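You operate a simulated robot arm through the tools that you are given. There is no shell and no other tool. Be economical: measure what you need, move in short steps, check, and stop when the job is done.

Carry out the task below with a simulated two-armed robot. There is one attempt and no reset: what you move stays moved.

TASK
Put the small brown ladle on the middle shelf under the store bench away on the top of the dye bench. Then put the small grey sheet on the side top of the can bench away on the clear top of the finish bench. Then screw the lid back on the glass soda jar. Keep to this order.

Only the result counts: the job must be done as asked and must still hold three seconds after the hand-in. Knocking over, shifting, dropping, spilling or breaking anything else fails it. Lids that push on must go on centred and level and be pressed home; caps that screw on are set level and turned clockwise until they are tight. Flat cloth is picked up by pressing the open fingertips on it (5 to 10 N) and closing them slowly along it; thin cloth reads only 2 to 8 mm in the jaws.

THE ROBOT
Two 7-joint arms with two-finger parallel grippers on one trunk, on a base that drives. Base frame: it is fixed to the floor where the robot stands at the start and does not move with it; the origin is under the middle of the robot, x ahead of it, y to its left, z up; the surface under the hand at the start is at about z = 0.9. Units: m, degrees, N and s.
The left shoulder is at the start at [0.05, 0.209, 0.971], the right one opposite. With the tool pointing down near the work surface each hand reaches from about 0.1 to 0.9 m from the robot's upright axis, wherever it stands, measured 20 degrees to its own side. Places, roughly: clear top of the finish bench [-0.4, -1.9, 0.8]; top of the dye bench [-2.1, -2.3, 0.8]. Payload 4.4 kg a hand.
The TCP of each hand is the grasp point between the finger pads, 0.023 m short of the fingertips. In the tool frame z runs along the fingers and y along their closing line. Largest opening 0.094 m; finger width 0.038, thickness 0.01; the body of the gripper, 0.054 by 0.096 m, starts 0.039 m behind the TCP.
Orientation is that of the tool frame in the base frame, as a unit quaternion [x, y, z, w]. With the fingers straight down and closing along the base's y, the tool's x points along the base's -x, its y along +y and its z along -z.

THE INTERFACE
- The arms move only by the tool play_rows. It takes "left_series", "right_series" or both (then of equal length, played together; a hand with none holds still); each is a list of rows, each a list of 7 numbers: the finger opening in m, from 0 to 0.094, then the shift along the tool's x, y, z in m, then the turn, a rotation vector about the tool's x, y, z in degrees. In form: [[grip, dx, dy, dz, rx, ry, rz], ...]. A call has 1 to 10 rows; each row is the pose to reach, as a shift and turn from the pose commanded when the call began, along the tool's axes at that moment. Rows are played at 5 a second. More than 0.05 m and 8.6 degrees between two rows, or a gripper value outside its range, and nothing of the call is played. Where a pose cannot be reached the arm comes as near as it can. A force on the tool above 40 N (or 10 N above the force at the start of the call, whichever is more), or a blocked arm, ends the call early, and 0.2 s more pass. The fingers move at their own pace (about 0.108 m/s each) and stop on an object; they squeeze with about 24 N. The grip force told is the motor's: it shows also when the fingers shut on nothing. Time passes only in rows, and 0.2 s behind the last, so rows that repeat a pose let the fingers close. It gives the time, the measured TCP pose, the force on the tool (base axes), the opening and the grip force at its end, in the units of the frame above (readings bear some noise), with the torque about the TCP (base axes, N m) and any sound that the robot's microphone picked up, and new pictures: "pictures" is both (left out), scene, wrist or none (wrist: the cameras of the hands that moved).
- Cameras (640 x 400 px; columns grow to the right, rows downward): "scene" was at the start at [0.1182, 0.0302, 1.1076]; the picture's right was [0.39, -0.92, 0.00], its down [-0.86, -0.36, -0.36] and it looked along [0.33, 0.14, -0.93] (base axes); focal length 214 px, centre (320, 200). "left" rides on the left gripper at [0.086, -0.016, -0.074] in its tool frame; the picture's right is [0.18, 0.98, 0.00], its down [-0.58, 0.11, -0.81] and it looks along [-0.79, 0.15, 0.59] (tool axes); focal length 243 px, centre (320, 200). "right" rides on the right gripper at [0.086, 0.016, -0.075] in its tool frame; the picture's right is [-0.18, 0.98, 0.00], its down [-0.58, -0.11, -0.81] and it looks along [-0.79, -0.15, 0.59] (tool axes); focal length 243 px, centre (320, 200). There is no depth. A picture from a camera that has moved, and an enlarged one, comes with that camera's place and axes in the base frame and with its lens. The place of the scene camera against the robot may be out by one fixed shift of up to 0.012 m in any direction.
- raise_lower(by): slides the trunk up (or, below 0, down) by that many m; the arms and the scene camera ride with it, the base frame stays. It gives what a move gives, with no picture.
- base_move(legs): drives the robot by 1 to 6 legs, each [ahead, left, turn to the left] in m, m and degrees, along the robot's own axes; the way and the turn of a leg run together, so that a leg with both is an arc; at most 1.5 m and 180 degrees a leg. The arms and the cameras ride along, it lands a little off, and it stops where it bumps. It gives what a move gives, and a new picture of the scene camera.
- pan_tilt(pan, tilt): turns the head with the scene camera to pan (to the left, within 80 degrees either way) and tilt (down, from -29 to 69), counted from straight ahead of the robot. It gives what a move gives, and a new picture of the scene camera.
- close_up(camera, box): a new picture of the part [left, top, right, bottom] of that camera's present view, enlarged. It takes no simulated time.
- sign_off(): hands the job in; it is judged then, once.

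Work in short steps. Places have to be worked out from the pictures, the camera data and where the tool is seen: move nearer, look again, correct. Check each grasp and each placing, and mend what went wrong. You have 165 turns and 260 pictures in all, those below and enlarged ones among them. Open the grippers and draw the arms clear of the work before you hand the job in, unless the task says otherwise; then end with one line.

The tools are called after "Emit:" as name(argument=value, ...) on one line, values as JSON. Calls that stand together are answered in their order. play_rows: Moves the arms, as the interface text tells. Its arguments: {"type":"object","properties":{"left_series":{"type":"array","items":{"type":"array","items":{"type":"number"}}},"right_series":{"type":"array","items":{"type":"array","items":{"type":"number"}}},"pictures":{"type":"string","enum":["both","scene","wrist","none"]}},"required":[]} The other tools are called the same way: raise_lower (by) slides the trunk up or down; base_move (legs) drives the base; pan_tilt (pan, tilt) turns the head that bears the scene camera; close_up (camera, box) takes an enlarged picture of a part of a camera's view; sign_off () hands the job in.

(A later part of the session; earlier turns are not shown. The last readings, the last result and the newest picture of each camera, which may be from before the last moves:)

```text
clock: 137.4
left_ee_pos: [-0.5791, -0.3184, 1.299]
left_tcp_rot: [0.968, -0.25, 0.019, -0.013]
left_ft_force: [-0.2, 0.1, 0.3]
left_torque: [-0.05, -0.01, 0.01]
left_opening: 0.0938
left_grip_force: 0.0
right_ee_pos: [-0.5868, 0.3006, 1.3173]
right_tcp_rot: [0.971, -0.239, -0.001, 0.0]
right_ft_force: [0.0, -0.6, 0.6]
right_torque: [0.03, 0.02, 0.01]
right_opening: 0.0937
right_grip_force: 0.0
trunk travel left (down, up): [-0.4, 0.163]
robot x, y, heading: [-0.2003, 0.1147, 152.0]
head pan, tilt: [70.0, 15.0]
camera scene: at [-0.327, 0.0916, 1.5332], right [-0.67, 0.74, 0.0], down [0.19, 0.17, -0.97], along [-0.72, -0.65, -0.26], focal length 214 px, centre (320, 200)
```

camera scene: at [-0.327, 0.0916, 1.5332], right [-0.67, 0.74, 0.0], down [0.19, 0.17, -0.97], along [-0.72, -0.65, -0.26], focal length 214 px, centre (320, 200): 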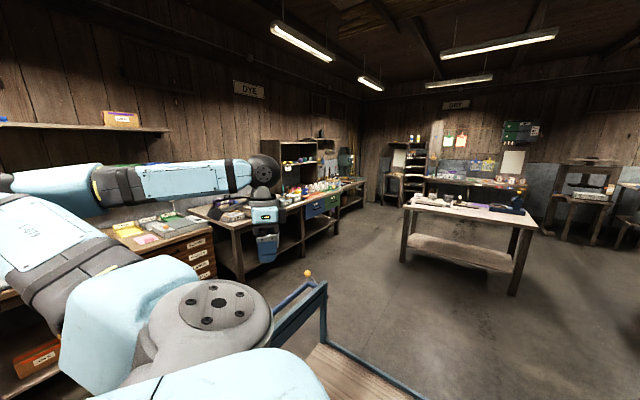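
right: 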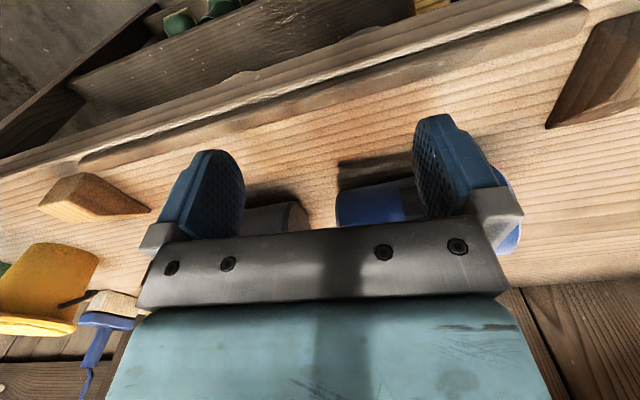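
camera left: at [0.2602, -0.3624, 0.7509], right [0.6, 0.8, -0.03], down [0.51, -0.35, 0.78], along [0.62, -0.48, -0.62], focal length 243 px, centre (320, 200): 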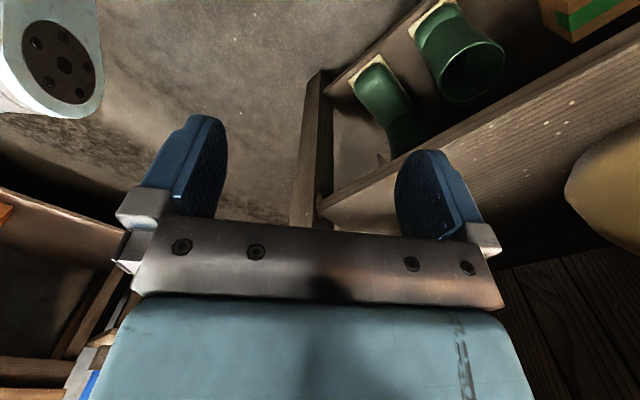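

STORE is the front bench, so the ladle must hide in its dark back. I test whether the right wrist can yaw 180° so its camera can look down into the shelf from above a forward-pointing hand.

Emit:
play_rows(right_series=[[0.094, 0, 0, 0, 0, 0, 8.5], [0.094, 0, 0, 0, 0, 0, 17], [0.094, 0, 0, 0, 0, 0, 25.5], [0.094, 0, 0, 0, 0, 0, 34], [0.094, 0, 0, 0, 0, 0, 42.5], [0.094, 0, 0, 0, 0, 0, 51], [0.094, 0, 0, 0, 0, 0, 59.5], [0.094, 0, 0, 0, 0, 0, 68], [0.094, 0, 0, 0, 0, 0, 76.5], [0.094, 0, 0, 0, 0, 0, 85]], pictures="none")

Emit:
play_rows(right_series=[[0.094, 0, 0, 0, 0, 0, 8.5], [0.094, 0, 0, 0, 0, 0, 17], [0.094, 0, 0, 0, 0, 0, 25.5], [0.094, 0, 0, 0, 0, 0, 34], [0.094, 0, 0, 0, 0, 0, 42.5], [0.094, 0, 0, 0, 0, 0, 51], [0.094, 0, 0, 0, 0, 0, 59.5], [0.094, 0, 0, 0, 0, 0, 68], [0.094, 0, 0, 0, 0, 0, 76.5], [0.094, 0, 0, 0, 0, 0, 85]], pictures="wrist")

```text
clock: 139.6
left_ee_pos: [-0.5782, -0.3182, 1.3003]
left_tcp_rot: [0.968, -0.251, 0.019, -0.013]
left_ft_force: [0.1, 0.8, -0.5]
left_torque: [-0.03, 0.05, 0.02]
left_opening: 0.0938
left_grip_force: 0.1
right_ee_pos: [-0.5875, 0.3006, 1.3161]
right_tcp_rot: [-0.552, 0.834, 0.0, -0.001]
right_ft_force: [-0.1, 0.2, -0.4]
right_torque: [-0.01, -0.01, 0.02]
right_opening: 0.0938
right_grip_force: 0.0
trunk travel left (down, up): [-0.4, 0.163]
robot x, y, heading: [-0.1998, 0.1159, 152.2]
head pan, tilt: [70.0, 15.0]
```

```text
clock: 141.8
left_ee_pos: [-0.5797, -0.3192, 1.3013]
left_tcp_rot: [0.968, -0.25, 0.019, -0.012]
left_ft_force: [0.3, -0.6, 0.0]
left_torque: [0.02, -0.04, -0.02]
left_opening: 0.0938
left_grip_force: 0.1
right_ee_pos: [-0.5862, 0.3012, 1.3167]
right_tcp_rot: [0.155, 0.988, 0.0, -0.001]
right_ft_force: [-0.3, -0.1, 0.0]
right_torque: [0.01, 0.01, 0.02]
right_opening: 0.094
right_grip_force: 0.0
trunk travel left (down, up): [-0.4, 0.163]
robot x, y, heading: [-0.1971, 0.1153, 152.4]
head pan, tilt: [70.0, 15.0]
camera right: at [-0.6637, 0.3444, 1.391], right [0.48, 0.88, 0.0], down [0.52, -0.28, 0.81], along [0.71, -0.38, -0.59], focal length 243 px, centre (320, 200)
```

right: 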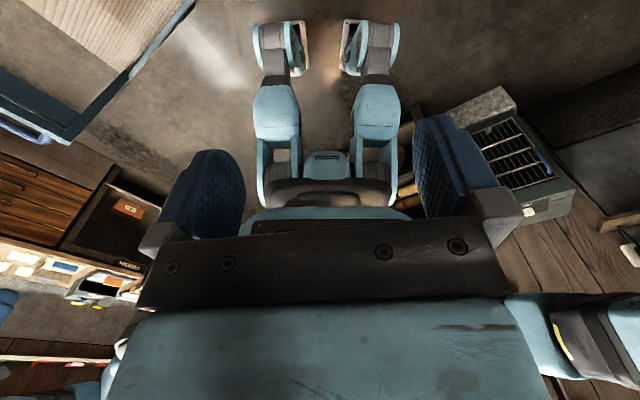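

Wrist flip works. I turn to the store bench and stand before its empty right part.

Emit:
base_move(legs=[[0, 0, -152], [0.1, 0, 0], [0, -0.5, 0]])

Emit:
play_rows(right_series=[[0.094, 0, 0, 0, 0, 8, 0], [0.094, 0, 0, 0, 0, 16, 0], [0.094, 0, 0, 0, 0, 24, 0], [0.094, 0, 0, 0, 0, 32, 0], [0.094, 0, 0, 0, 0, 40, 0], [0.094, 0, 0, 0, 0, 48, 0], [0.094, 0, 0, 0, 0, 56, 0], [0.094, 0, 0, 0, 0, 64, 0], [0.094, 0, 0, 0, 0, 72, 0], [0.094, 0, 0, 0, 0, 80, 0]], pictures="both")

```text
clock: 153.8
left_ee_pos: [0.0371, 0.1601, 1.2993]
left_tcp_rot: [0.022, 1.0, -0.016, -0.016]
left_ft_force: [-0.1, 0.3, -0.3]
left_torque: [0.0, 0.01, -0.03]
left_opening: 0.0941
left_grip_force: 0.1
right_ee_pos: [0.3207, -0.3916, 1.3158]
right_tcp_rot: [0.997, 0.076, 0.0, -0.001]
right_ft_force: [0.1, -0.5, 1.1]
right_torque: [0.02, -0.01, 0.0]
right_opening: 0.0942
right_grip_force: 0.1
trunk travel left (down, up): [-0.4, 0.163]
robot x, y, heading: [-0.1133, -0.3941, -1.3]
head pan, tilt: [70.0, 15.0]
camera scene: at [-0.0117, -0.3032, 1.5332], right [0.93, -0.36, 0.0], down [-0.09, -0.24, -0.97], along [0.35, 0.9, -0.26], focal length 214 px, centre (320, 200)
```

scene: 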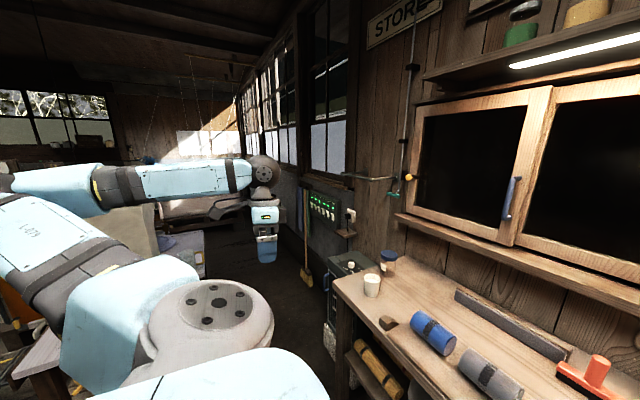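

```text
clock: 156.0
left_ee_pos: [0.0369, 0.1607, 1.3005]
left_tcp_rot: [0.022, 0.999, -0.017, -0.016]
left_ft_force: [0.2, 0.2, 0.6]
left_torque: [-0.03, 0.02, -0.01]
left_opening: 0.0941
left_grip_force: 0.2
right_ee_pos: [0.3199, -0.3914, 1.3165]
right_tcp_rot: [0.762, 0.057, 0.643, -0.049]
right_ft_force: [-0.9, 0.2, 0.1]
right_torque: [0.01, 0.01, -0.03]
right_opening: 0.094
right_grip_force: 0.0
trunk travel left (down, up): [-0.4, 0.163]
robot x, y, heading: [-0.1137, -0.3974, -1.2]
head pan, tilt: [70.0, 15.0]
camera scene: at [-0.0115, -0.3033, 1.5332], right [0.93, -0.36, 0.0], down [-0.09, -0.24, -0.97], along [0.35, 0.9, -0.26], focal length 214 px, centre (320, 200)
camera right: at [0.2641, -0.4169, 1.4144], right [0.12, -0.98, -0.18], down [-0.9, -0.03, -0.44], along [0.42, 0.22, -0.88], focal length 243 px, centre (320, 200)
```

scene: 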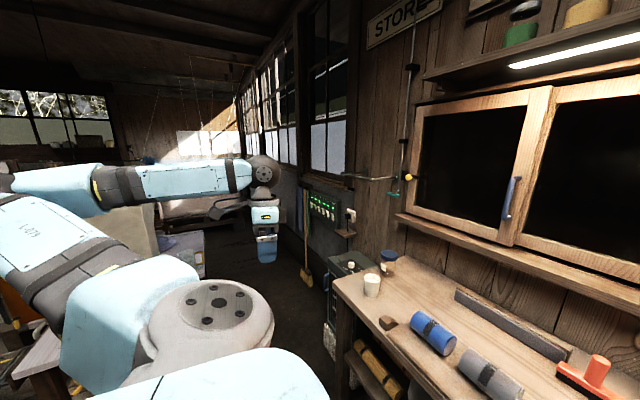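
right: 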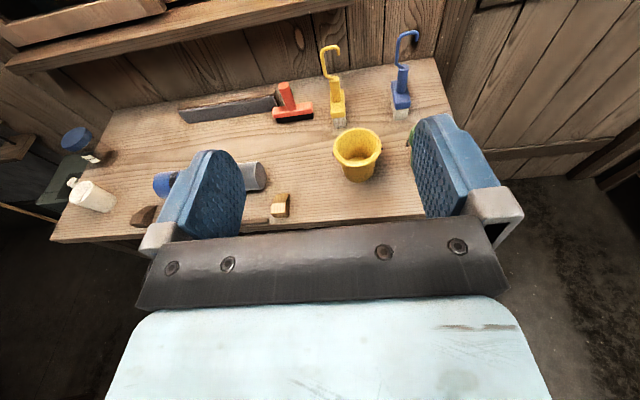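

Great view orientation. Lower the trunk, then the hand in front of the shelf.

Emit:
raise_lower(by=-0.4)

Emit:
play_rows(right_series=[[0.094, -0.04, 0, 0, 0, 0, 0], [0.094, -0.08, 0, 0, 0, 0, 0], [0.094, -0.12, 0, 0, 0, 0, 0], [0.094, -0.16, 0, 0.0, 0, 0, 0], [0.094, -0.2, 0, 0.0, 0, 0, 0]], pictures="wrist")

```text
clock: 159.9
left_ee_pos: [0.0364, 0.1612, 0.8997]
left_tcp_rot: [0.022, 1.0, -0.016, -0.016]
left_ft_force: [0.4, -0.8, -0.1]
left_torque: [-0.02, 0.05, 0.02]
left_opening: 0.0942
left_grip_force: 0.0
right_ee_pos: [0.3196, -0.3925, 0.9168]
right_tcp_rot: [0.764, 0.058, 0.641, -0.05]
right_ft_force: [-0.6, -0.4, -0.4]
right_torque: [-0.03, -0.02, 0.02]
right_opening: 0.0939
right_grip_force: 0.1
trunk travel left (down, up): [0.0, 0.563]
robot x, y, heading: [-0.1129, -0.3979, -1.2]
head pan, tilt: [70.0, 15.0]
```

```text
clock: 161.1
left_ee_pos: [0.0368, 0.1601, 0.9004]
left_tcp_rot: [0.023, 0.999, -0.017, -0.016]
left_ft_force: [-0.2, -0.3, 0.0]
left_torque: [0.01, -0.02, 0.01]
left_opening: 0.0939
left_grip_force: 0.0
right_ee_pos: [0.2867, -0.397, 0.7201]
right_tcp_rot: [0.764, 0.057, 0.641, -0.049]
right_ft_force: [0.0, 0.1, 0.1]
right_torque: [-0.01, 0.01, -0.03]
right_opening: 0.094
right_grip_force: 0.1
trunk travel left (down, up): [0.0, 0.563]
robot x, y, heading: [-0.1123, -0.3962, -1.4]
head pan, tilt: [70.0, 15.0]
camera right: at [0.2308, -0.4219, 0.8182], right [0.12, -0.98, -0.18], down [-0.9, -0.03, -0.43], along [0.42, 0.22, -0.88], focal length 243 px, centre (320, 200)
```

right: 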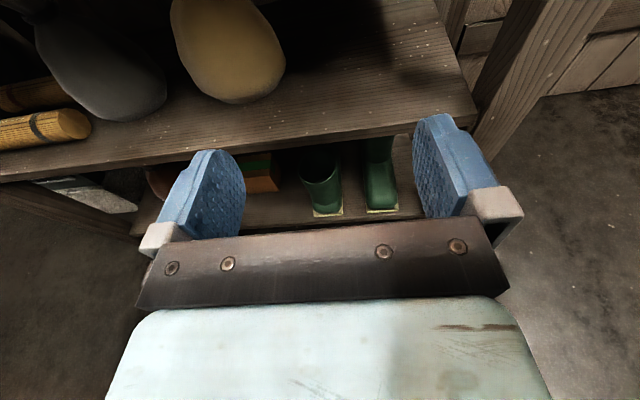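

Tilt up ~20° and advance slightly to see the shelf's back.

Emit:
play_rows(right_series=[[0.094, -0.01, 0, 0.03, 0, 7, 0], [0.094, -0.02, 0, 0.06, 0, 14, 0], [0.094, -0.03, 0, 0.09, 0, 20, 0], [0.094, -0.03, 0, 0.12, 0, 25, 0], [0.094, -0.03, 0, 0.12, 0, 25, 0]], pictures="wrist")

Emit:
close_up(camera="right", box=[0, 0, 400, 200])

```text
clock: 162.3
left_ee_pos: [0.0366, 0.1605, 0.8999]
left_tcp_rot: [0.022, 0.999, -0.016, -0.017]
left_ft_force: [0.8, 0.9, 0.2]
left_torque: [-0.01, -0.02, -0.03]
left_opening: 0.094
left_grip_force: 0.2
right_ee_pos: [0.3781, -0.3491, 0.7118]
right_tcp_rot: [0.609, 0.043, 0.79, -0.059]
right_ft_force: [-0.6, -0.6, 1.0]
right_torque: [-0.02, 0.0, -0.02]
right_opening: 0.0938
right_grip_force: 0.1
right hand out of reach, approached as far as the arm can: row 3, 4, 5
trunk travel left (down, up): [0.0, 0.563]
robot x, y, heading: [-0.1111, -0.3984, -1.3]
head pan, tilt: [70.0, 15.0]
camera right: at [0.2877, -0.3795, 0.7758], right [0.19, -0.97, -0.18], down [-0.64, 0.02, -0.77], along [0.74, 0.26, -0.61], focal length 243 px, centre (320, 200)
```

right: 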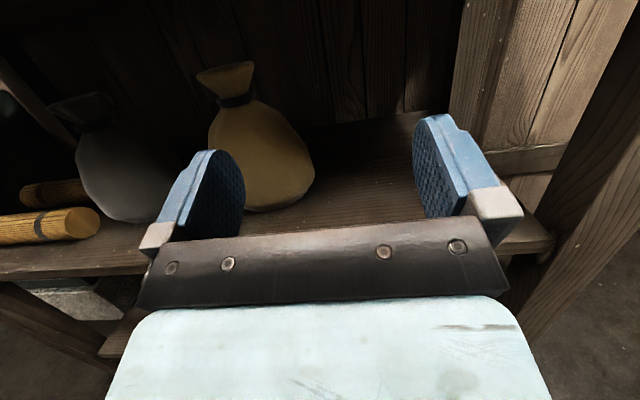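

```text
1.60 times, centred on (200, 100) of right
camera zoom: at [0.2877, -0.3795, 0.7758], right [0.19, -0.97, -0.18], down [-0.64, 0.02, -0.77], along [0.74, 0.26, -0.61], focal length 388 px, centre (512, 360)
```

zoom: 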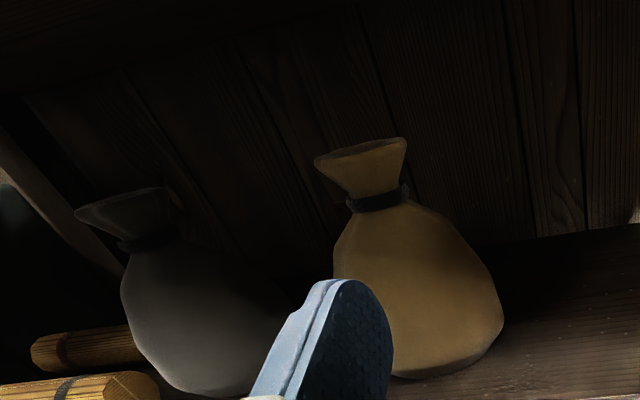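

Nothing behind the sacks. I check the left-back corner of the shelf with the same camera.

Emit:
play_rows(right_series=[[0.094, 0, 0, -0.04, 0, 0, 0], [0.094, 0, 0, -0.08, 0, 0, 0], [0.094, 0, 0, -0.1, 0, 0, 0]], pictures="none")

Emit:
base_move(legs=[[0, 0.62, 0]])

Emit:
play_rows(right_series=[[0.094, 0, 0, 0.04, 0, 0, 0], [0.094, 0, 0, 0.06, 0, 0, 0]], pictures="wrist")

Emit:
close_up(camera="right", box=[0, 0, 400, 240])

```text
clock: 163.1
left_ee_pos: [0.0363, 0.1606, 0.8988]
left_tcp_rot: [0.021, 1.0, -0.016, -0.017]
left_ft_force: [1.3, 0.0, 0.8]
left_torque: [-0.01, 0.02, 0.02]
left_opening: 0.094
left_grip_force: 0.0
right_ee_pos: [0.3699, -0.3551, 0.713]
right_tcp_rot: [0.609, 0.045, 0.789, -0.06]
right_ft_force: [-0.5, 0.1, -0.8]
right_torque: [0.01, 0.03, 0.01]
right_opening: 0.0939
right_grip_force: 0.0
right hand out of reach, approached as far as the arm can: row 1, 2, 3
trunk travel left (down, up): [0.0, 0.563]
robot x, y, heading: [-0.1112, -0.3965, -1.3]
head pan, tilt: [70.0, 15.0]
```

```text
clock: 169.1
left_ee_pos: [0.0541, 0.7953, 0.9002]
left_tcp_rot: [0.023, 0.999, -0.017, -0.016]
left_ft_force: [-0.5, -0.2, 0.4]
left_torque: [0.0, 0.02, -0.02]
left_opening: 0.0942
left_grip_force: 0.1
right_ee_pos: [0.3846, 0.2789, 0.713]
right_tcp_rot: [0.61, 0.044, 0.789, -0.059]
right_ft_force: [0.0, -1.5, -0.3]
right_torque: [0.01, -0.01, 0.02]
right_opening: 0.094
right_grip_force: 0.1
trunk travel left (down, up): [0.0, 0.563]
robot x, y, heading: [-0.0933, 0.2358, -1.3]
head pan, tilt: [70.0, 15.0]
camera scene: at [0.0042, 0.3312, 1.1332], right [0.93, -0.37, 0.0], down [-0.09, -0.24, -0.97], along [0.35, 0.9, -0.26], focal length 214 px, centre (320, 200)
```

scene: 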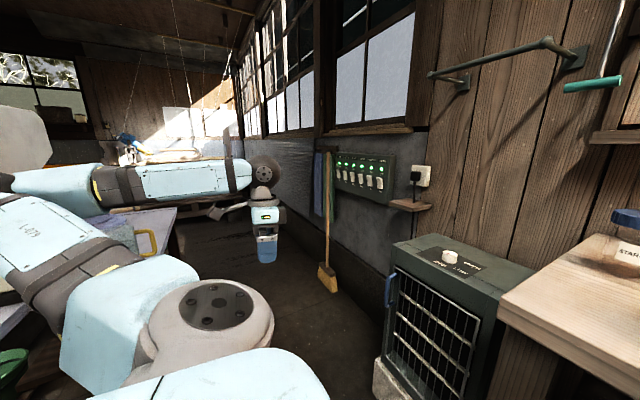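

```text
clock: 169.7
left_ee_pos: [0.0541, 0.7947, 0.9007]
left_tcp_rot: [0.024, 0.999, -0.016, -0.016]
left_ft_force: [-0.7, -0.7, -1.0]
left_torque: [0.0, 0.05, 0.01]
left_opening: 0.0938
left_grip_force: 0.1
right_ee_pos: [0.4383, 0.2946, 0.7332]
right_tcp_rot: [0.61, 0.044, 0.789, -0.058]
right_ft_force: [-0.2, 0.3, -0.3]
right_torque: [-0.03, 0.04, 0.01]
right_opening: 0.0941
right_grip_force: 0.1
right hand out of reach, approached as far as the arm can: row 1, 2
trunk travel left (down, up): [0.0, 0.563]
robot x, y, heading: [-0.1026, 0.2371, -1.5]
head pan, tilt: [70.0, 15.0]
camera right: at [0.3477, 0.2637, 0.7986], right [0.19, -0.97, -0.18], down [-0.64, 0.02, -0.77], along [0.74, 0.26, -0.62], focal length 243 px, centre (320, 200)
```

right: 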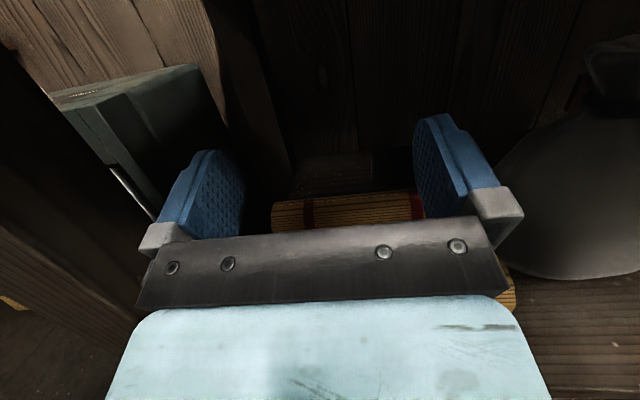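

```text
1.60 times, centred on (200, 120) of right
camera zoom: at [0.3477, 0.2637, 0.7986], right [0.19, -0.97, -0.18], down [-0.64, 0.02, -0.77], along [0.74, 0.26, -0.62], focal length 388 px, centre (512, 328)
```

zoom: 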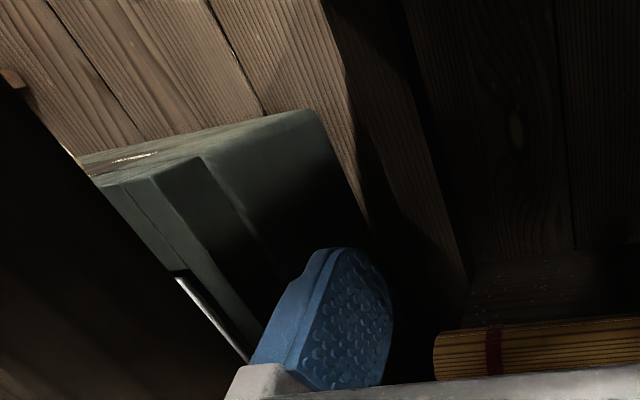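

There is something indistinct behind the rear roll; zooming in.

Emit:
close_up(camera="right", box=[260, 130, 440, 240])

Emit:
close_up(camera="right", box=[420, 60, 640, 290])

```text
3.56 times, centred on (350, 185) of right
camera zoom: at [0.3477, 0.2637, 0.7986], right [0.19, -0.97, -0.18], down [-0.64, 0.02, -0.77], along [0.74, 0.26, -0.62], focal length 863 px, centre (213, 253)
```

zoom: 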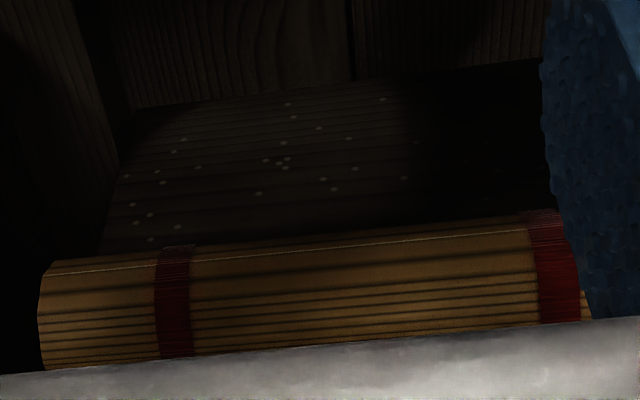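

```text
1.74 times, centred on (530, 175) of right
camera zoom: at [0.3477, 0.2637, 0.7986], right [0.19, -0.97, -0.18], down [-0.64, 0.02, -0.77], along [0.74, 0.26, -0.62], focal length 422 px, centre (-45, 244)
```

zoom: 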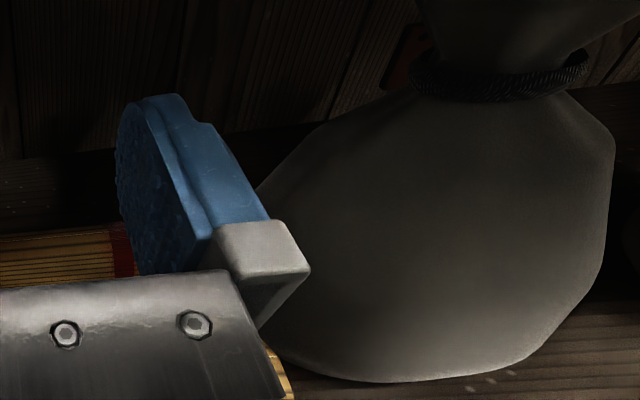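

Something brown peeks out behind the grey sack's neck. I shift right to look through the gap between the sacks.

Emit:
play_rows(right_series=[[0.094, 0, 0, -0.04, 0, 0, 0], [0.094, 0, 0, -0.06, 0, 0, 0]], pictures="none")

Emit:
base_move(legs=[[0, -0.38, 0]])

Emit:
play_rows(right_series=[[0.094, 0, 0, 0.04, 0, 0, 0], [0.094, 0, 0, 0.06, 0, 0, 0]], pictures="wrist")

Emit:
close_up(camera="right", box=[180, 0, 460, 180])

```text
clock: 170.3
left_ee_pos: [0.0543, 0.7948, 0.8988]
left_tcp_rot: [0.024, 0.999, -0.017, -0.017]
left_ft_force: [0.4, 1.1, 0.2]
left_torque: [-0.06, -0.03, -0.01]
left_opening: 0.0942
left_grip_force: 0.0
right_ee_pos: [0.3803, 0.2855, 0.719]
right_tcp_rot: [0.609, 0.044, 0.79, -0.059]
right_ft_force: [1.3, -0.5, -0.3]
right_torque: [0.0, 0.01, -0.02]
right_opening: 0.0938
right_grip_force: 0.2
trunk travel left (down, up): [0.0, 0.563]
robot x, y, heading: [-0.0976, 0.2379, -1.2]
head pan, tilt: [70.0, 15.0]
```

```text
clock: 174.2
left_ee_pos: [0.0404, 0.4083, 0.9002]
left_tcp_rot: [0.021, 1.0, -0.017, -0.016]
left_ft_force: [0.6, 0.2, -0.4]
left_torque: [-0.01, 0.02, -0.01]
left_opening: 0.094
left_grip_force: 0.0
right_ee_pos: [0.372, -0.0984, 0.7186]
right_tcp_rot: [0.61, 0.048, 0.789, -0.063]
right_ft_force: [0.7, 0.1, 0.0]
right_torque: [-0.02, 0.02, 0.01]
right_opening: 0.0939
right_grip_force: 0.0
trunk travel left (down, up): [0.0, 0.563]
robot x, y, heading: [-0.106, -0.1458, -1.3]
head pan, tilt: [70.0, 15.0]
camera scene: at [-0.0053, -0.0554, 1.1332], right [0.93, -0.36, 0.0], down [-0.09, -0.24, -0.97], along [0.35, 0.9, -0.26], focal length 214 px, centre (320, 200)
```

scene: 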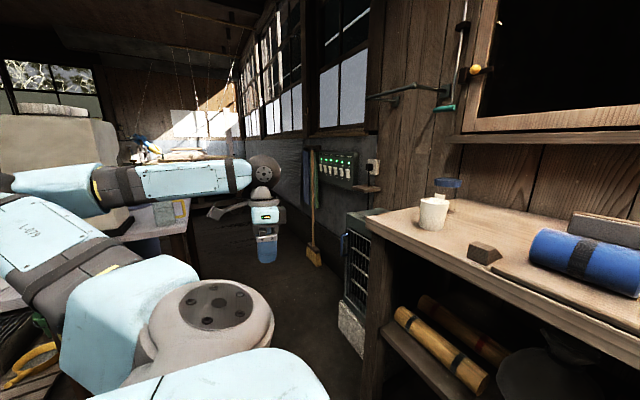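

```text
clock: 174.8
left_ee_pos: [0.0416, 0.4096, 0.8997]
left_tcp_rot: [0.021, 1.0, -0.016, -0.016]
left_ft_force: [0.5, -0.9, 0.3]
left_torque: [0.02, -0.01, 0.04]
left_opening: 0.094
left_grip_force: 0.0
right_ee_pos: [0.4287, -0.0911, 0.7347]
right_tcp_rot: [0.61, 0.047, 0.789, -0.062]
right_ft_force: [-0.1, 0.2, -0.5]
right_torque: [0.0, 0.02, -0.02]
right_opening: 0.0941
right_grip_force: 0.1
trunk travel left (down, up): [0.0, 0.563]
robot x, y, heading: [-0.1049, -0.1489, -1.2]
head pan, tilt: [70.0, 15.0]
camera right: at [0.3389, -0.1197, 0.7989], right [0.2, -0.96, -0.18], down [-0.64, 0.01, -0.76], along [0.74, 0.27, -0.62], focal length 243 px, centre (320, 200)
```

right: 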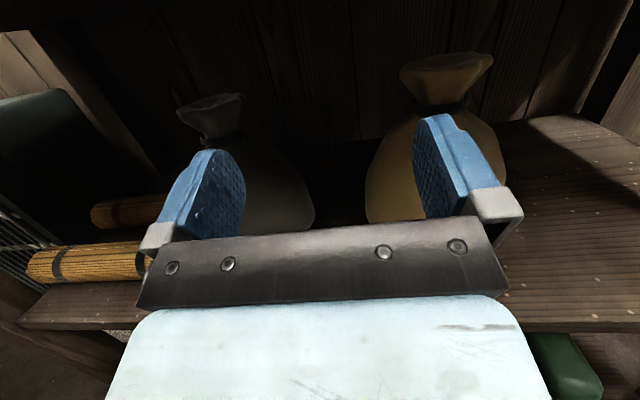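

```text
2.22 times, centred on (320, 90) of right
camera zoom: at [0.3389, -0.1197, 0.7989], right [0.2, -0.96, -0.18], down [-0.64, 0.01, -0.76], along [0.74, 0.27, -0.62], focal length 539 px, centre (320, 444)
```

zoom: 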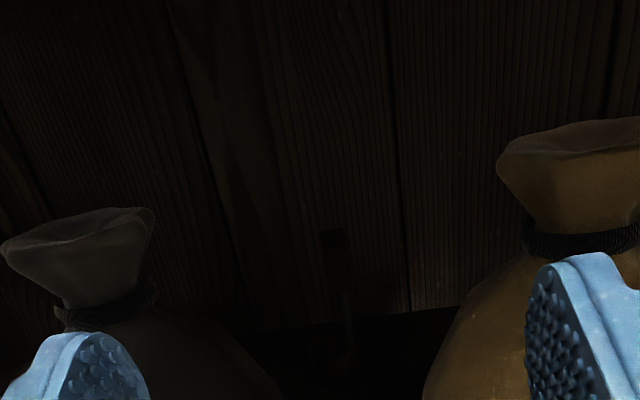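

I can make out the ladle: a thin upright handle near (0.78, −0.01), top at z≈0.64, behind the sacks. The best way in is from the bench's right end, along the lane behind the tan sack. First retract the hand.

Emit:
play_rows(right_series=[[0.094, 0, 0, -0.04, 0, -4, 0], [0.094, 0, 0, -0.08, 0, -8, 0], [0.094, 0, 0, -0.12, 0, -12, 0], [0.094, 0, 0, -0.16, 0, -15, 0], [0.094, 0, 0, -0.2, 0, -15, 0], [0.094, 0, 0, -0.2, 0, -15, 0]], pictures="none")

Emit:
base_move(legs=[[0, -0.5, 0], [0, -0.4, 0]])

```text
clock: 176.2
left_ee_pos: [0.0415, 0.4074, 0.9003]
left_tcp_rot: [0.02, 1.0, -0.016, -0.016]
left_ft_force: [-0.1, -0.1, -1.1]
left_torque: [0.0, -0.02, 0.0]
left_opening: 0.094
left_grip_force: 0.0
right_ee_pos: [0.2854, -0.1143, 0.6982]
right_tcp_rot: [0.708, 0.055, 0.702, -0.055]
right_ft_force: [-0.6, -0.4, 0.4]
right_torque: [0.0, -0.01, -0.01]
right_opening: 0.0937
right_grip_force: 0.0
right hand out of reach, approached as far as the arm can: row 4, 5, 6
trunk travel left (down, up): [0.0, 0.563]
robot x, y, heading: [-0.1074, -0.149, -1.2]
head pan, tilt: [70.0, 15.0]
```

```text
clock: 184.9
left_ee_pos: [0.0236, -0.5012, 0.899]
left_tcp_rot: [0.022, 0.999, -0.015, -0.016]
left_ft_force: [-0.5, 0.2, 0.0]
left_torque: [-0.01, 0.01, -0.01]
left_opening: 0.094
left_grip_force: 0.1
right_ee_pos: [0.266, -1.0243, 0.698]
right_tcp_rot: [0.708, 0.054, 0.702, -0.055]
right_ft_force: [0.1, 1.0, 0.1]
right_torque: [-0.04, -0.01, -0.01]
right_opening: 0.094
right_grip_force: 0.2
trunk travel left (down, up): [0.0, 0.563]
robot x, y, heading: [-0.1299, -1.0548, -1.3]
head pan, tilt: [70.0, 15.0]
camera scene: at [-0.0259, -0.9644, 1.1332], right [0.93, -0.36, 0.0], down [-0.09, -0.24, -0.97], along [0.35, 0.9, -0.26], focal length 214 px, centre (320, 200)
```

scene: 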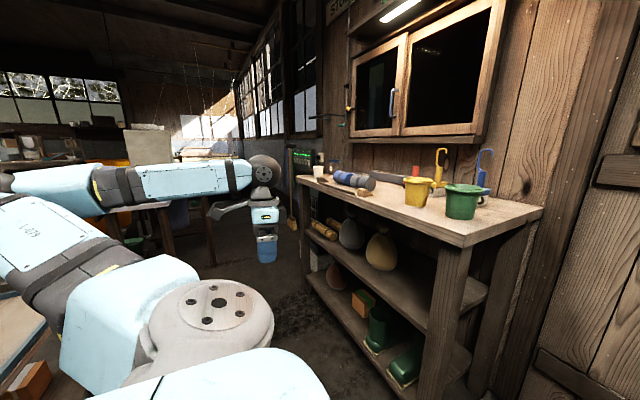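

Turn left 91°, back slightly, then slide right to stand off the bench's right end.

Emit:
base_move(legs=[[0, 0, 91.3], [-0.08, 0, 0], [0, -0.5, 0]])

Emit:
pan_tilt(pan=0, tilt=40)

Emit:
close_up(camera="right", box=[0, 0, 640, 400])

```text
clock: 194.4
left_ee_pos: [-0.1794, -1.0034, 0.8997]
left_tcp_rot: [-0.695, 0.719, -0.023, 0.0]
left_ft_force: [-0.1, -0.3, 0.1]
left_torque: [0.03, 0.02, 0.0]
left_opening: 0.0939
left_grip_force: 0.1
right_ee_pos: [0.3424, -0.7537, 0.6983]
right_tcp_rot: [0.46, 0.542, 0.454, -0.537]
right_ft_force: [0.2, -0.3, -0.2]
right_torque: [0.0, -0.03, 0.04]
right_opening: 0.0939
right_grip_force: 0.0
trunk travel left (down, up): [0.0, 0.563]
robot x, y, heading: [0.3802, -1.1414, 89.2]
head pan, tilt: [70.0, 15.0]
camera scene: at [0.2932, -1.0367, 1.1332], right [0.35, 0.94, 0.0], down [0.24, -0.09, -0.97], along [-0.9, 0.34, -0.26], focal length 214 px, centre (320, 200)
```

scene: 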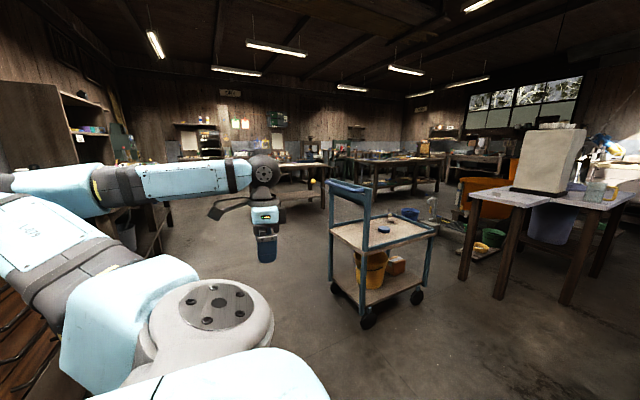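

```text
clock: 195.8
left_ee_pos: [-0.1792, -1.0025, 0.8997]
left_tcp_rot: [-0.695, 0.719, -0.022, 0.0]
left_ft_force: [-0.3, 0.9, 0.4]
left_torque: [0.02, 0.03, 0.02]
left_opening: 0.0941
left_grip_force: 0.1
right_ee_pos: [0.3412, -0.7541, 0.6985]
right_tcp_rot: [0.46, 0.542, 0.454, -0.537]
right_ft_force: [-0.1, -0.8, -0.4]
right_torque: [0.0, 0.01, 0.03]
right_opening: 0.0938
right_grip_force: 0.1
trunk travel left (down, up): [0.0, 0.563]
robot x, y, heading: [0.3778, -1.1414, 89.5]
head pan, tilt: [0.0, 40.0]
camera scene: at [0.3815, -0.9848, 1.0937], right [1.0, -0.01, 0.0], down [-0.01, -0.64, -0.77], along [0.01, 0.77, -0.64], focal length 214 px, centre (320, 200)
```

scene: 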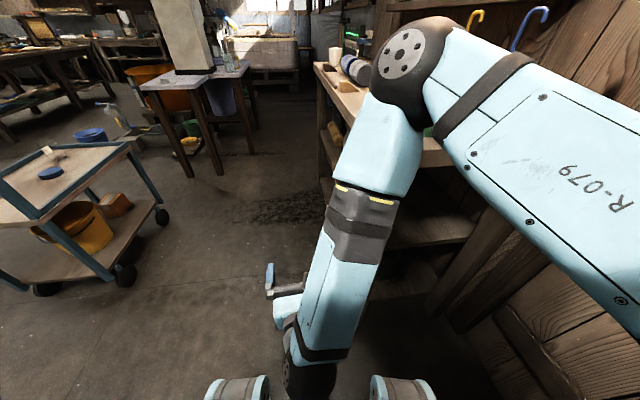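

```text
1.00 times, centred on (320, 200) of right (not enlarged: the box is as wide or as high as the picture)
camera zoom: at [0.37, -0.8245, 0.7852], right [0.97, 0.16, -0.19], down [0.02, -0.82, -0.57], along [-0.24, 0.55, -0.8], focal length 243 px, centre (320, 200)
```

zoom: 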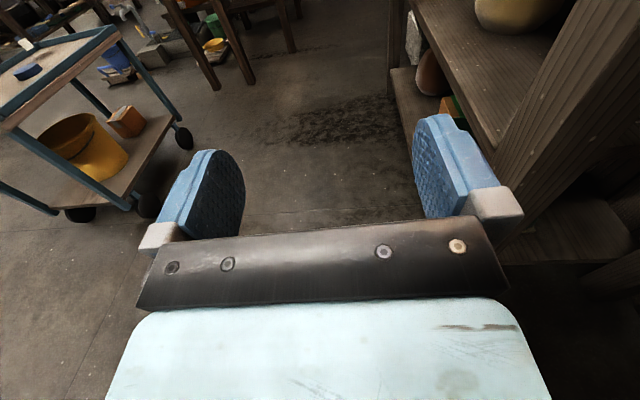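

The far end would need too deep a reach. By triangulation: grey sack neck (0.584, 0.074, 0.695), tan neck (0.612, −0.174, 0.694), ladle handle (0.78, −0.013), top z≈0.65. I return to the front and go in between the sack necks, tool pitched down.

Emit:
base_move(legs=[[0, 0.5, 0], [0, 0, -89.5], [0, 0.5, 0]])

```text
clock: 208.8
left_ee_pos: [0.0081, -0.0814, 0.8987]
left_tcp_rot: [0.005, 1.0, -0.017, -0.017]
left_ft_force: [-0.5, 0.3, 0.6]
left_torque: [0.02, -0.01, -0.01]
left_opening: 0.0938
left_grip_force: 0.0
right_ee_pos: [0.2677, -0.5969, 0.698]
right_tcp_rot: [0.708, 0.066, 0.7, -0.067]
right_ft_force: [-0.6, -0.3, 0.2]
right_torque: [-0.01, -0.01, -0.03]
right_opening: 0.094
right_grip_force: 0.0
trunk travel left (down, up): [0.0, 0.563]
robot x, y, heading: [-0.121, -0.6407, 0.5]
head pan, tilt: [0.0, 40.0]
camera scene: at [0.0299, -0.634, 1.0937], right [0.01, -1.0, 0.0], down [-0.64, -0.01, -0.77], along [0.77, 0.01, -0.64], focal length 214 px, centre (320, 200)
```

scene: 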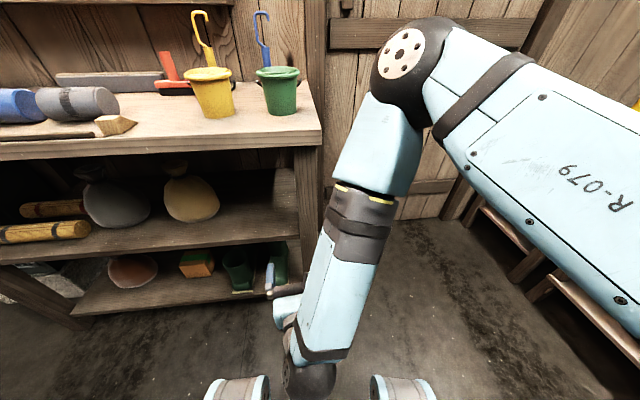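

I back off a little and continue left to stand centred on the gap.

Emit:
base_move(legs=[[-0.07, 0, 0], [0, 0.55, 0]])

```text
clock: 214.8
left_ee_pos: [-0.074, 0.4722, 0.8989]
left_tcp_rot: [0.0, 1.0, -0.017, -0.015]
left_ft_force: [0.6, 0.2, 0.2]
left_torque: [0.01, -0.02, 0.0]
left_opening: 0.0939
left_grip_force: 0.1
right_ee_pos: [0.1908, -0.0412, 0.6984]
right_tcp_rot: [0.708, 0.069, 0.699, -0.069]
right_ft_force: [-0.3, -0.3, -0.7]
right_torque: [0.01, -0.03, 0.0]
right_opening: 0.094
right_grip_force: 0.0
trunk travel left (down, up): [0.0, 0.563]
robot x, y, heading: [-0.1983, -0.0921, 0.9]
head pan, tilt: [0.0, 40.0]
camera scene: at [-0.0476, -0.0809, 1.0937], right [0.02, -1.0, 0.0], down [-0.64, -0.01, -0.77], along [0.77, 0.01, -0.64], focal length 214 px, centre (320, 200)
```

scene: 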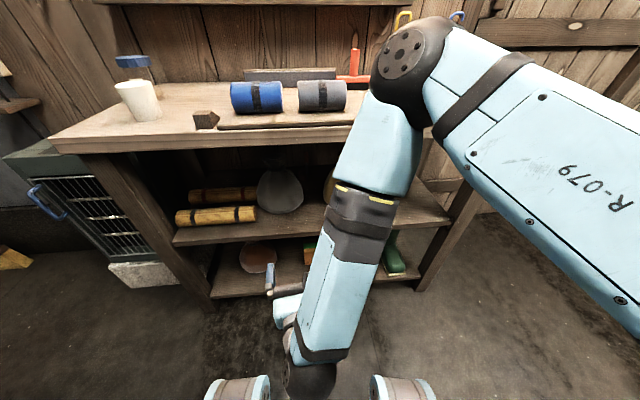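

I shift the base so that the hand's line (11° left) runs through the gap to the handle, then extend to the gap's mouth for a close look.

Emit:
base_move(legs=[[0.04, -0.09, -0.5]])

Emit:
play_rows(right_series=[[0.094, 0.0, 0, 0.04, 0, 0, 0], [0.094, 0.005, 0, 0.08, 0, 0, 0], [0.094, 0.01, 0, 0.12, 0, 0, 0], [0.094, 0.015, 0, 0.16, 0, 0, 0], [0.094, 0.015, 0, 0.2, 0, 0, 0], [0.094, 0.015, 0, 0.2, 0, 0, 0]], pictures="both")

```text
clock: 216.2
left_ee_pos: [-0.0278, 0.3788, 0.9003]
left_tcp_rot: [0.006, 1.0, -0.017, -0.016]
left_ft_force: [-0.2, -0.1, 1.0]
left_torque: [0.02, -0.02, 0.02]
left_opening: 0.094
left_grip_force: 0.0
right_ee_pos: [0.2314, -0.134, 0.6974]
right_tcp_rot: [0.708, 0.066, 0.7, -0.066]
right_ft_force: [-0.5, -1.2, -0.2]
right_torque: [-0.05, 0.0, -0.03]
right_opening: 0.0939
right_grip_force: 0.1
trunk travel left (down, up): [0.0, 0.563]
robot x, y, heading: [-0.1563, -0.1799, 0.6]
head pan, tilt: [0.0, 40.0]
camera scene: at [-0.0061, -0.1723, 1.0937], right [0.01, -1.0, 0.0], down [-0.64, -0.01, -0.77], along [0.77, 0.01, -0.64], focal length 214 px, centre (320, 200)
```

scene: 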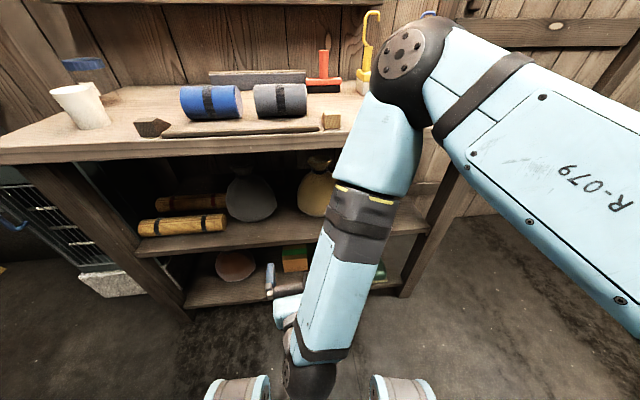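

```text
clock: 217.6
left_ee_pos: [-0.0277, 0.3798, 0.9003]
left_tcp_rot: [0.006, 1.0, -0.016, -0.016]
left_ft_force: [-0.2, -0.2, 0.2]
left_torque: [-0.01, 0.02, 0.0]
left_opening: 0.0941
left_grip_force: 0.1
right_ee_pos: [0.4302, -0.0969, 0.7117]
right_tcp_rot: [0.708, 0.068, 0.7, -0.068]
right_ft_force: [0.5, 0.9, -0.4]
right_torque: [-0.01, -0.01, 0.03]
right_opening: 0.0941
right_grip_force: 0.0
trunk travel left (down, up): [0.0, 0.563]
robot x, y, heading: [-0.1619, -0.1825, 0.7]
head pan, tilt: [0.0, 40.0]
camera scene: at [-0.0062, -0.1721, 1.0937], right [0.01, -1.0, 0.0], down [-0.64, -0.01, -0.77], along [0.77, 0.01, -0.64], focal length 214 px, centre (320, 200)
camera right: at [0.3605, -0.1263, 0.7978], right [0.18, -0.97, -0.19], down [-0.82, -0.04, -0.57], along [0.55, 0.26, -0.8], focal length 243 px, centre (320, 200)
```

scene: 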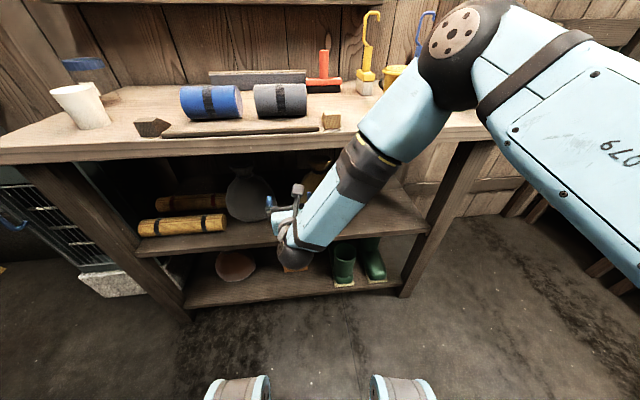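
right: 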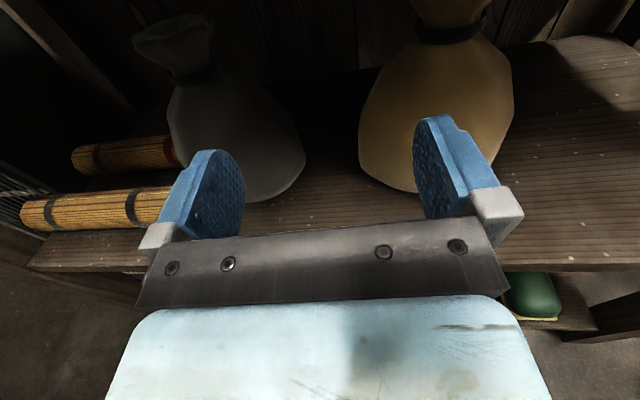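

The elbow is up, so entering needs the arm nearly straight: I back the base and extend the arm instead.

Emit:
base_move(legs=[[-0.09, 0, 0]])

Emit:
play_rows(right_series=[[0.094, 0.0, 0, 0.04, 0, 0, 0], [0.094, 0.0, 0, 0.08, 0, 2, 0], [0.094, 0.0, 0, 0.12, 0, 4, 0], [0.094, 0.0, 0, 0.15, 0, 6, 0], [0.094, 0.0, 0, 0.15, 0, 6, 0]], pictures="both")

```text
clock: 218.7
left_ee_pos: [-0.1195, 0.3794, 0.8998]
left_tcp_rot: [0.003, 1.0, -0.016, -0.016]
left_ft_force: [-0.9, 0.1, 0.1]
left_torque: [0.0, -0.02, -0.01]
left_opening: 0.0938
left_grip_force: 0.0
right_ee_pos: [0.3389, -0.0967, 0.711]
right_tcp_rot: [0.707, 0.067, 0.701, -0.067]
right_ft_force: [-0.7, -0.6, -0.1]
right_torque: [0.02, 0.01, -0.03]
right_opening: 0.0941
right_grip_force: 0.0
trunk travel left (down, up): [0.0, 0.563]
robot x, y, heading: [-0.2491, -0.1834, 0.5]
head pan, tilt: [0.0, 40.0]
camera scene: at [-0.0962, -0.1727, 1.0938], right [0.01, -1.0, 0.0], down [-0.64, -0.01, -0.77], along [0.77, 0.01, -0.64], focal length 214 px, centre (320, 200)
```

scene: 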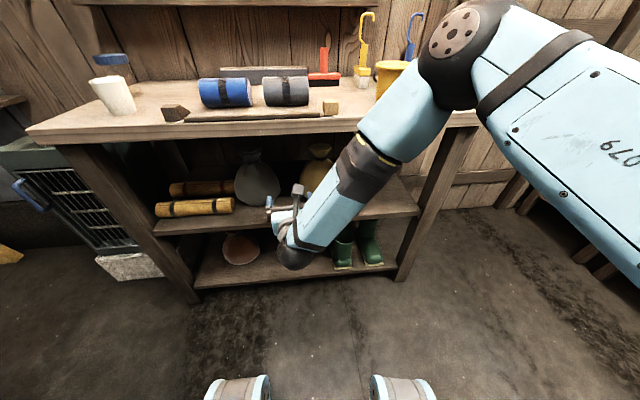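

```text
clock: 219.9
left_ee_pos: [-0.1177, 0.3794, 0.9009]
left_tcp_rot: [0.003, 1.0, -0.017, -0.017]
left_ft_force: [-0.3, 0.5, -0.3]
left_torque: [0.03, -0.01, -0.01]
left_opening: 0.0938
left_grip_force: 0.1
right_ee_pos: [0.4719, -0.0454, 0.7321]
right_tcp_rot: [0.677, 0.055, 0.731, -0.061]
right_ft_force: [0.0, -0.1, 0.3]
right_torque: [-0.03, 0.0, 0.0]
right_opening: 0.0939
right_grip_force: 0.1
right hand out of reach, approached as far as the arm can: row 2, 3, 4, 5
trunk travel left (down, up): [0.0, 0.563]
robot x, y, heading: [-0.2463, -0.1853, 0.7]
head pan, tilt: [0.0, 40.0]
camera scene: at [-0.0958, -0.1727, 1.0937], right [0.01, -1.0, 0.0], down [-0.64, -0.01, -0.77], along [0.77, 0.01, -0.64], focal length 214 px, centre (320, 200)
camera right: at [0.3947, -0.0747, 0.8128], right [0.18, -0.97, -0.19], down [-0.77, -0.02, -0.64], along [0.62, 0.26, -0.74], focal length 243 px, centre (320, 200)
```

scene: 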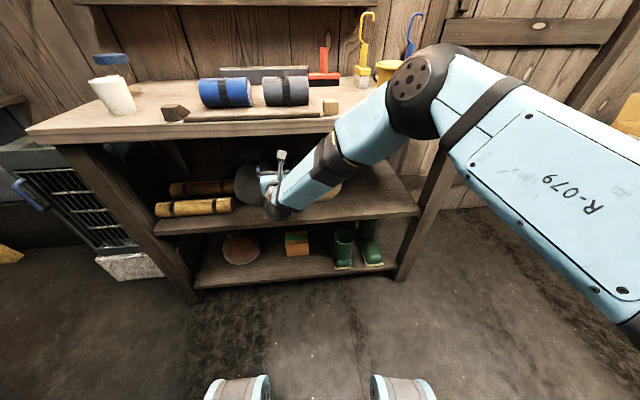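
right: 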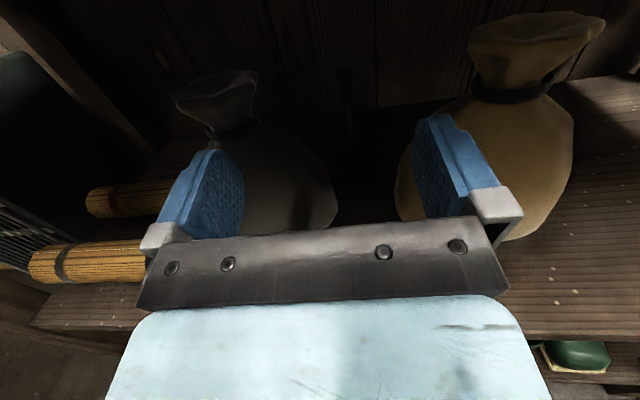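

That was the wrist's bend limit. I pitch the hand about 18° down, which should free the reach.

Emit:
play_rows(right_series=[[0.094, -0.01, 0, 0.0, 0, -8, 0], [0.094, -0.01, 0, 0.0, 0, -16, 0], [0.094, -0.01, 0, 0.0, 0, -24, 0], [0.094, -0.01, 0, 0.0, 0, -24, 0]], pictures="none")

```text
clock: 220.9
left_ee_pos: [-0.118, 0.3791, 0.8997]
left_tcp_rot: [0.004, 1.0, -0.016, -0.016]
left_ft_force: [-0.2, 0.3, 0.2]
left_torque: [0.02, -0.03, -0.01]
left_opening: 0.0939
left_grip_force: 0.0
right_ee_pos: [0.4729, -0.0448, 0.7226]
right_tcp_rot: [0.809, 0.077, 0.58, -0.056]
right_ft_force: [0.7, 0.2, 0.1]
right_torque: [0.0, 0.03, 0.02]
right_opening: 0.094
right_grip_force: 0.1
trunk travel left (down, up): [0.0, 0.563]
robot x, y, heading: [-0.2453, -0.1809, 0.9]
head pan, tilt: [0.0, 40.0]
```

Reach is free again. I shift right 3 cm, lower 2 cm, and advance 9 cm into the gap.

Emit:
play_rows(right_series=[[0.094, -0.01, 0.015, 0.003, 0, 0, 0], [0.094, -0.019, 0.03, 0.006, 0, 0, 0], [0.094, -0.008, 0.03, 0.038, 0, 0, 0], [0.094, 0.003, 0.03, 0.07, 0, 0, 0], [0.094, 0.01, 0.03, 0.091, 0, 0, 0], [0.094, 0.01, 0.03, 0.091, 0, 0, 0]], pictures="both")

Emit:
close_up(camera="right", box=[220, 40, 460, 220])

```text
clock: 222.3
left_ee_pos: [-0.1175, 0.3799, 0.8998]
left_tcp_rot: [0.004, 1.0, -0.016, -0.015]
left_ft_force: [-0.1, 0.3, -1.0]
left_torque: [0.0, 0.02, 0.01]
left_opening: 0.0938
left_grip_force: 0.0
right_ee_pos: [0.5687, -0.0574, 0.7032]
right_tcp_rot: [0.808, 0.076, 0.581, -0.055]
right_ft_force: [0.5, -0.2, 0.0]
right_torque: [0.03, -0.02, 0.0]
right_opening: 0.094
right_grip_force: 0.0
trunk travel left (down, up): [0.0, 0.563]
robot x, y, heading: [-0.248, -0.1815, 0.6]
head pan, tilt: [0.0, 40.0]
camera scene: at [-0.0957, -0.1728, 1.0937], right [0.01, -1.0, 0.0], down [-0.64, -0.01, -0.77], along [0.77, 0.01, -0.64], focal length 214 px, centre (320, 200)
camera right: at [0.5289, -0.081, 0.8086], right [0.13, -0.98, -0.18], down [-0.95, -0.07, -0.29], along [0.27, 0.2, -0.94], focal length 243 px, centre (320, 200)
```

scene: 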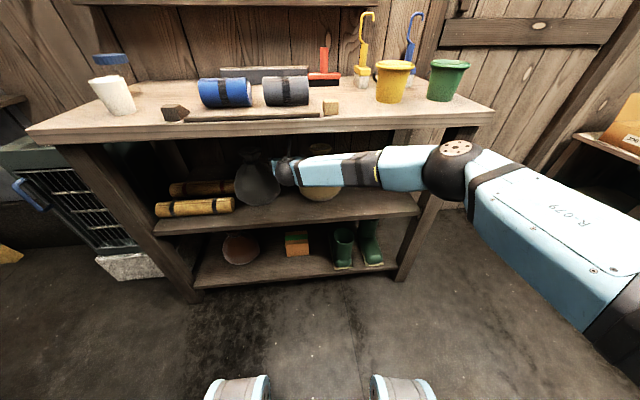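
right: 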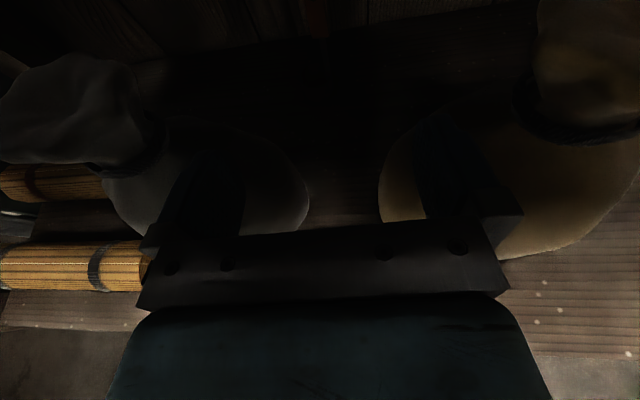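

```text
2.22 times, centred on (340, 130) of right
camera zoom: at [0.5289, -0.081, 0.8086], right [0.13, -0.98, -0.18], down [-0.95, -0.07, -0.29], along [0.27, 0.2, -0.94], focal length 539 px, centre (276, 356)
```

zoom: 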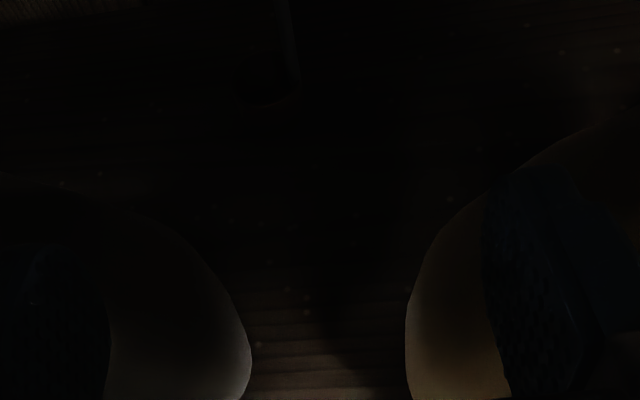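

Emit:
close_up(camera="right", box=[250, 0, 400, 95])

```text
4.21 times, centred on (325, 48) of right
camera zoom: at [0.5289, -0.081, 0.8086], right [0.13, -0.98, -0.18], down [-0.95, -0.07, -0.29], along [0.27, 0.2, -0.94], focal length 1022 px, centre (299, 842)
```

zoom: 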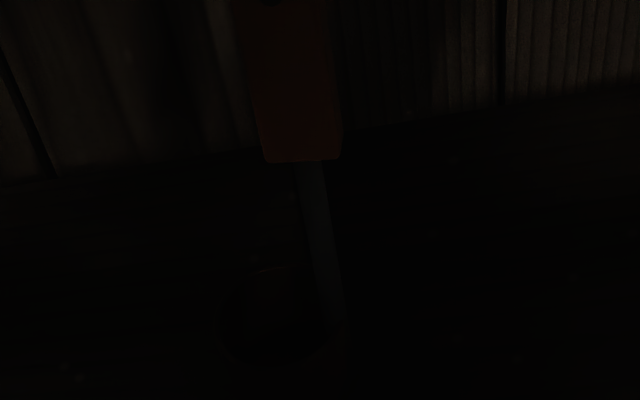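

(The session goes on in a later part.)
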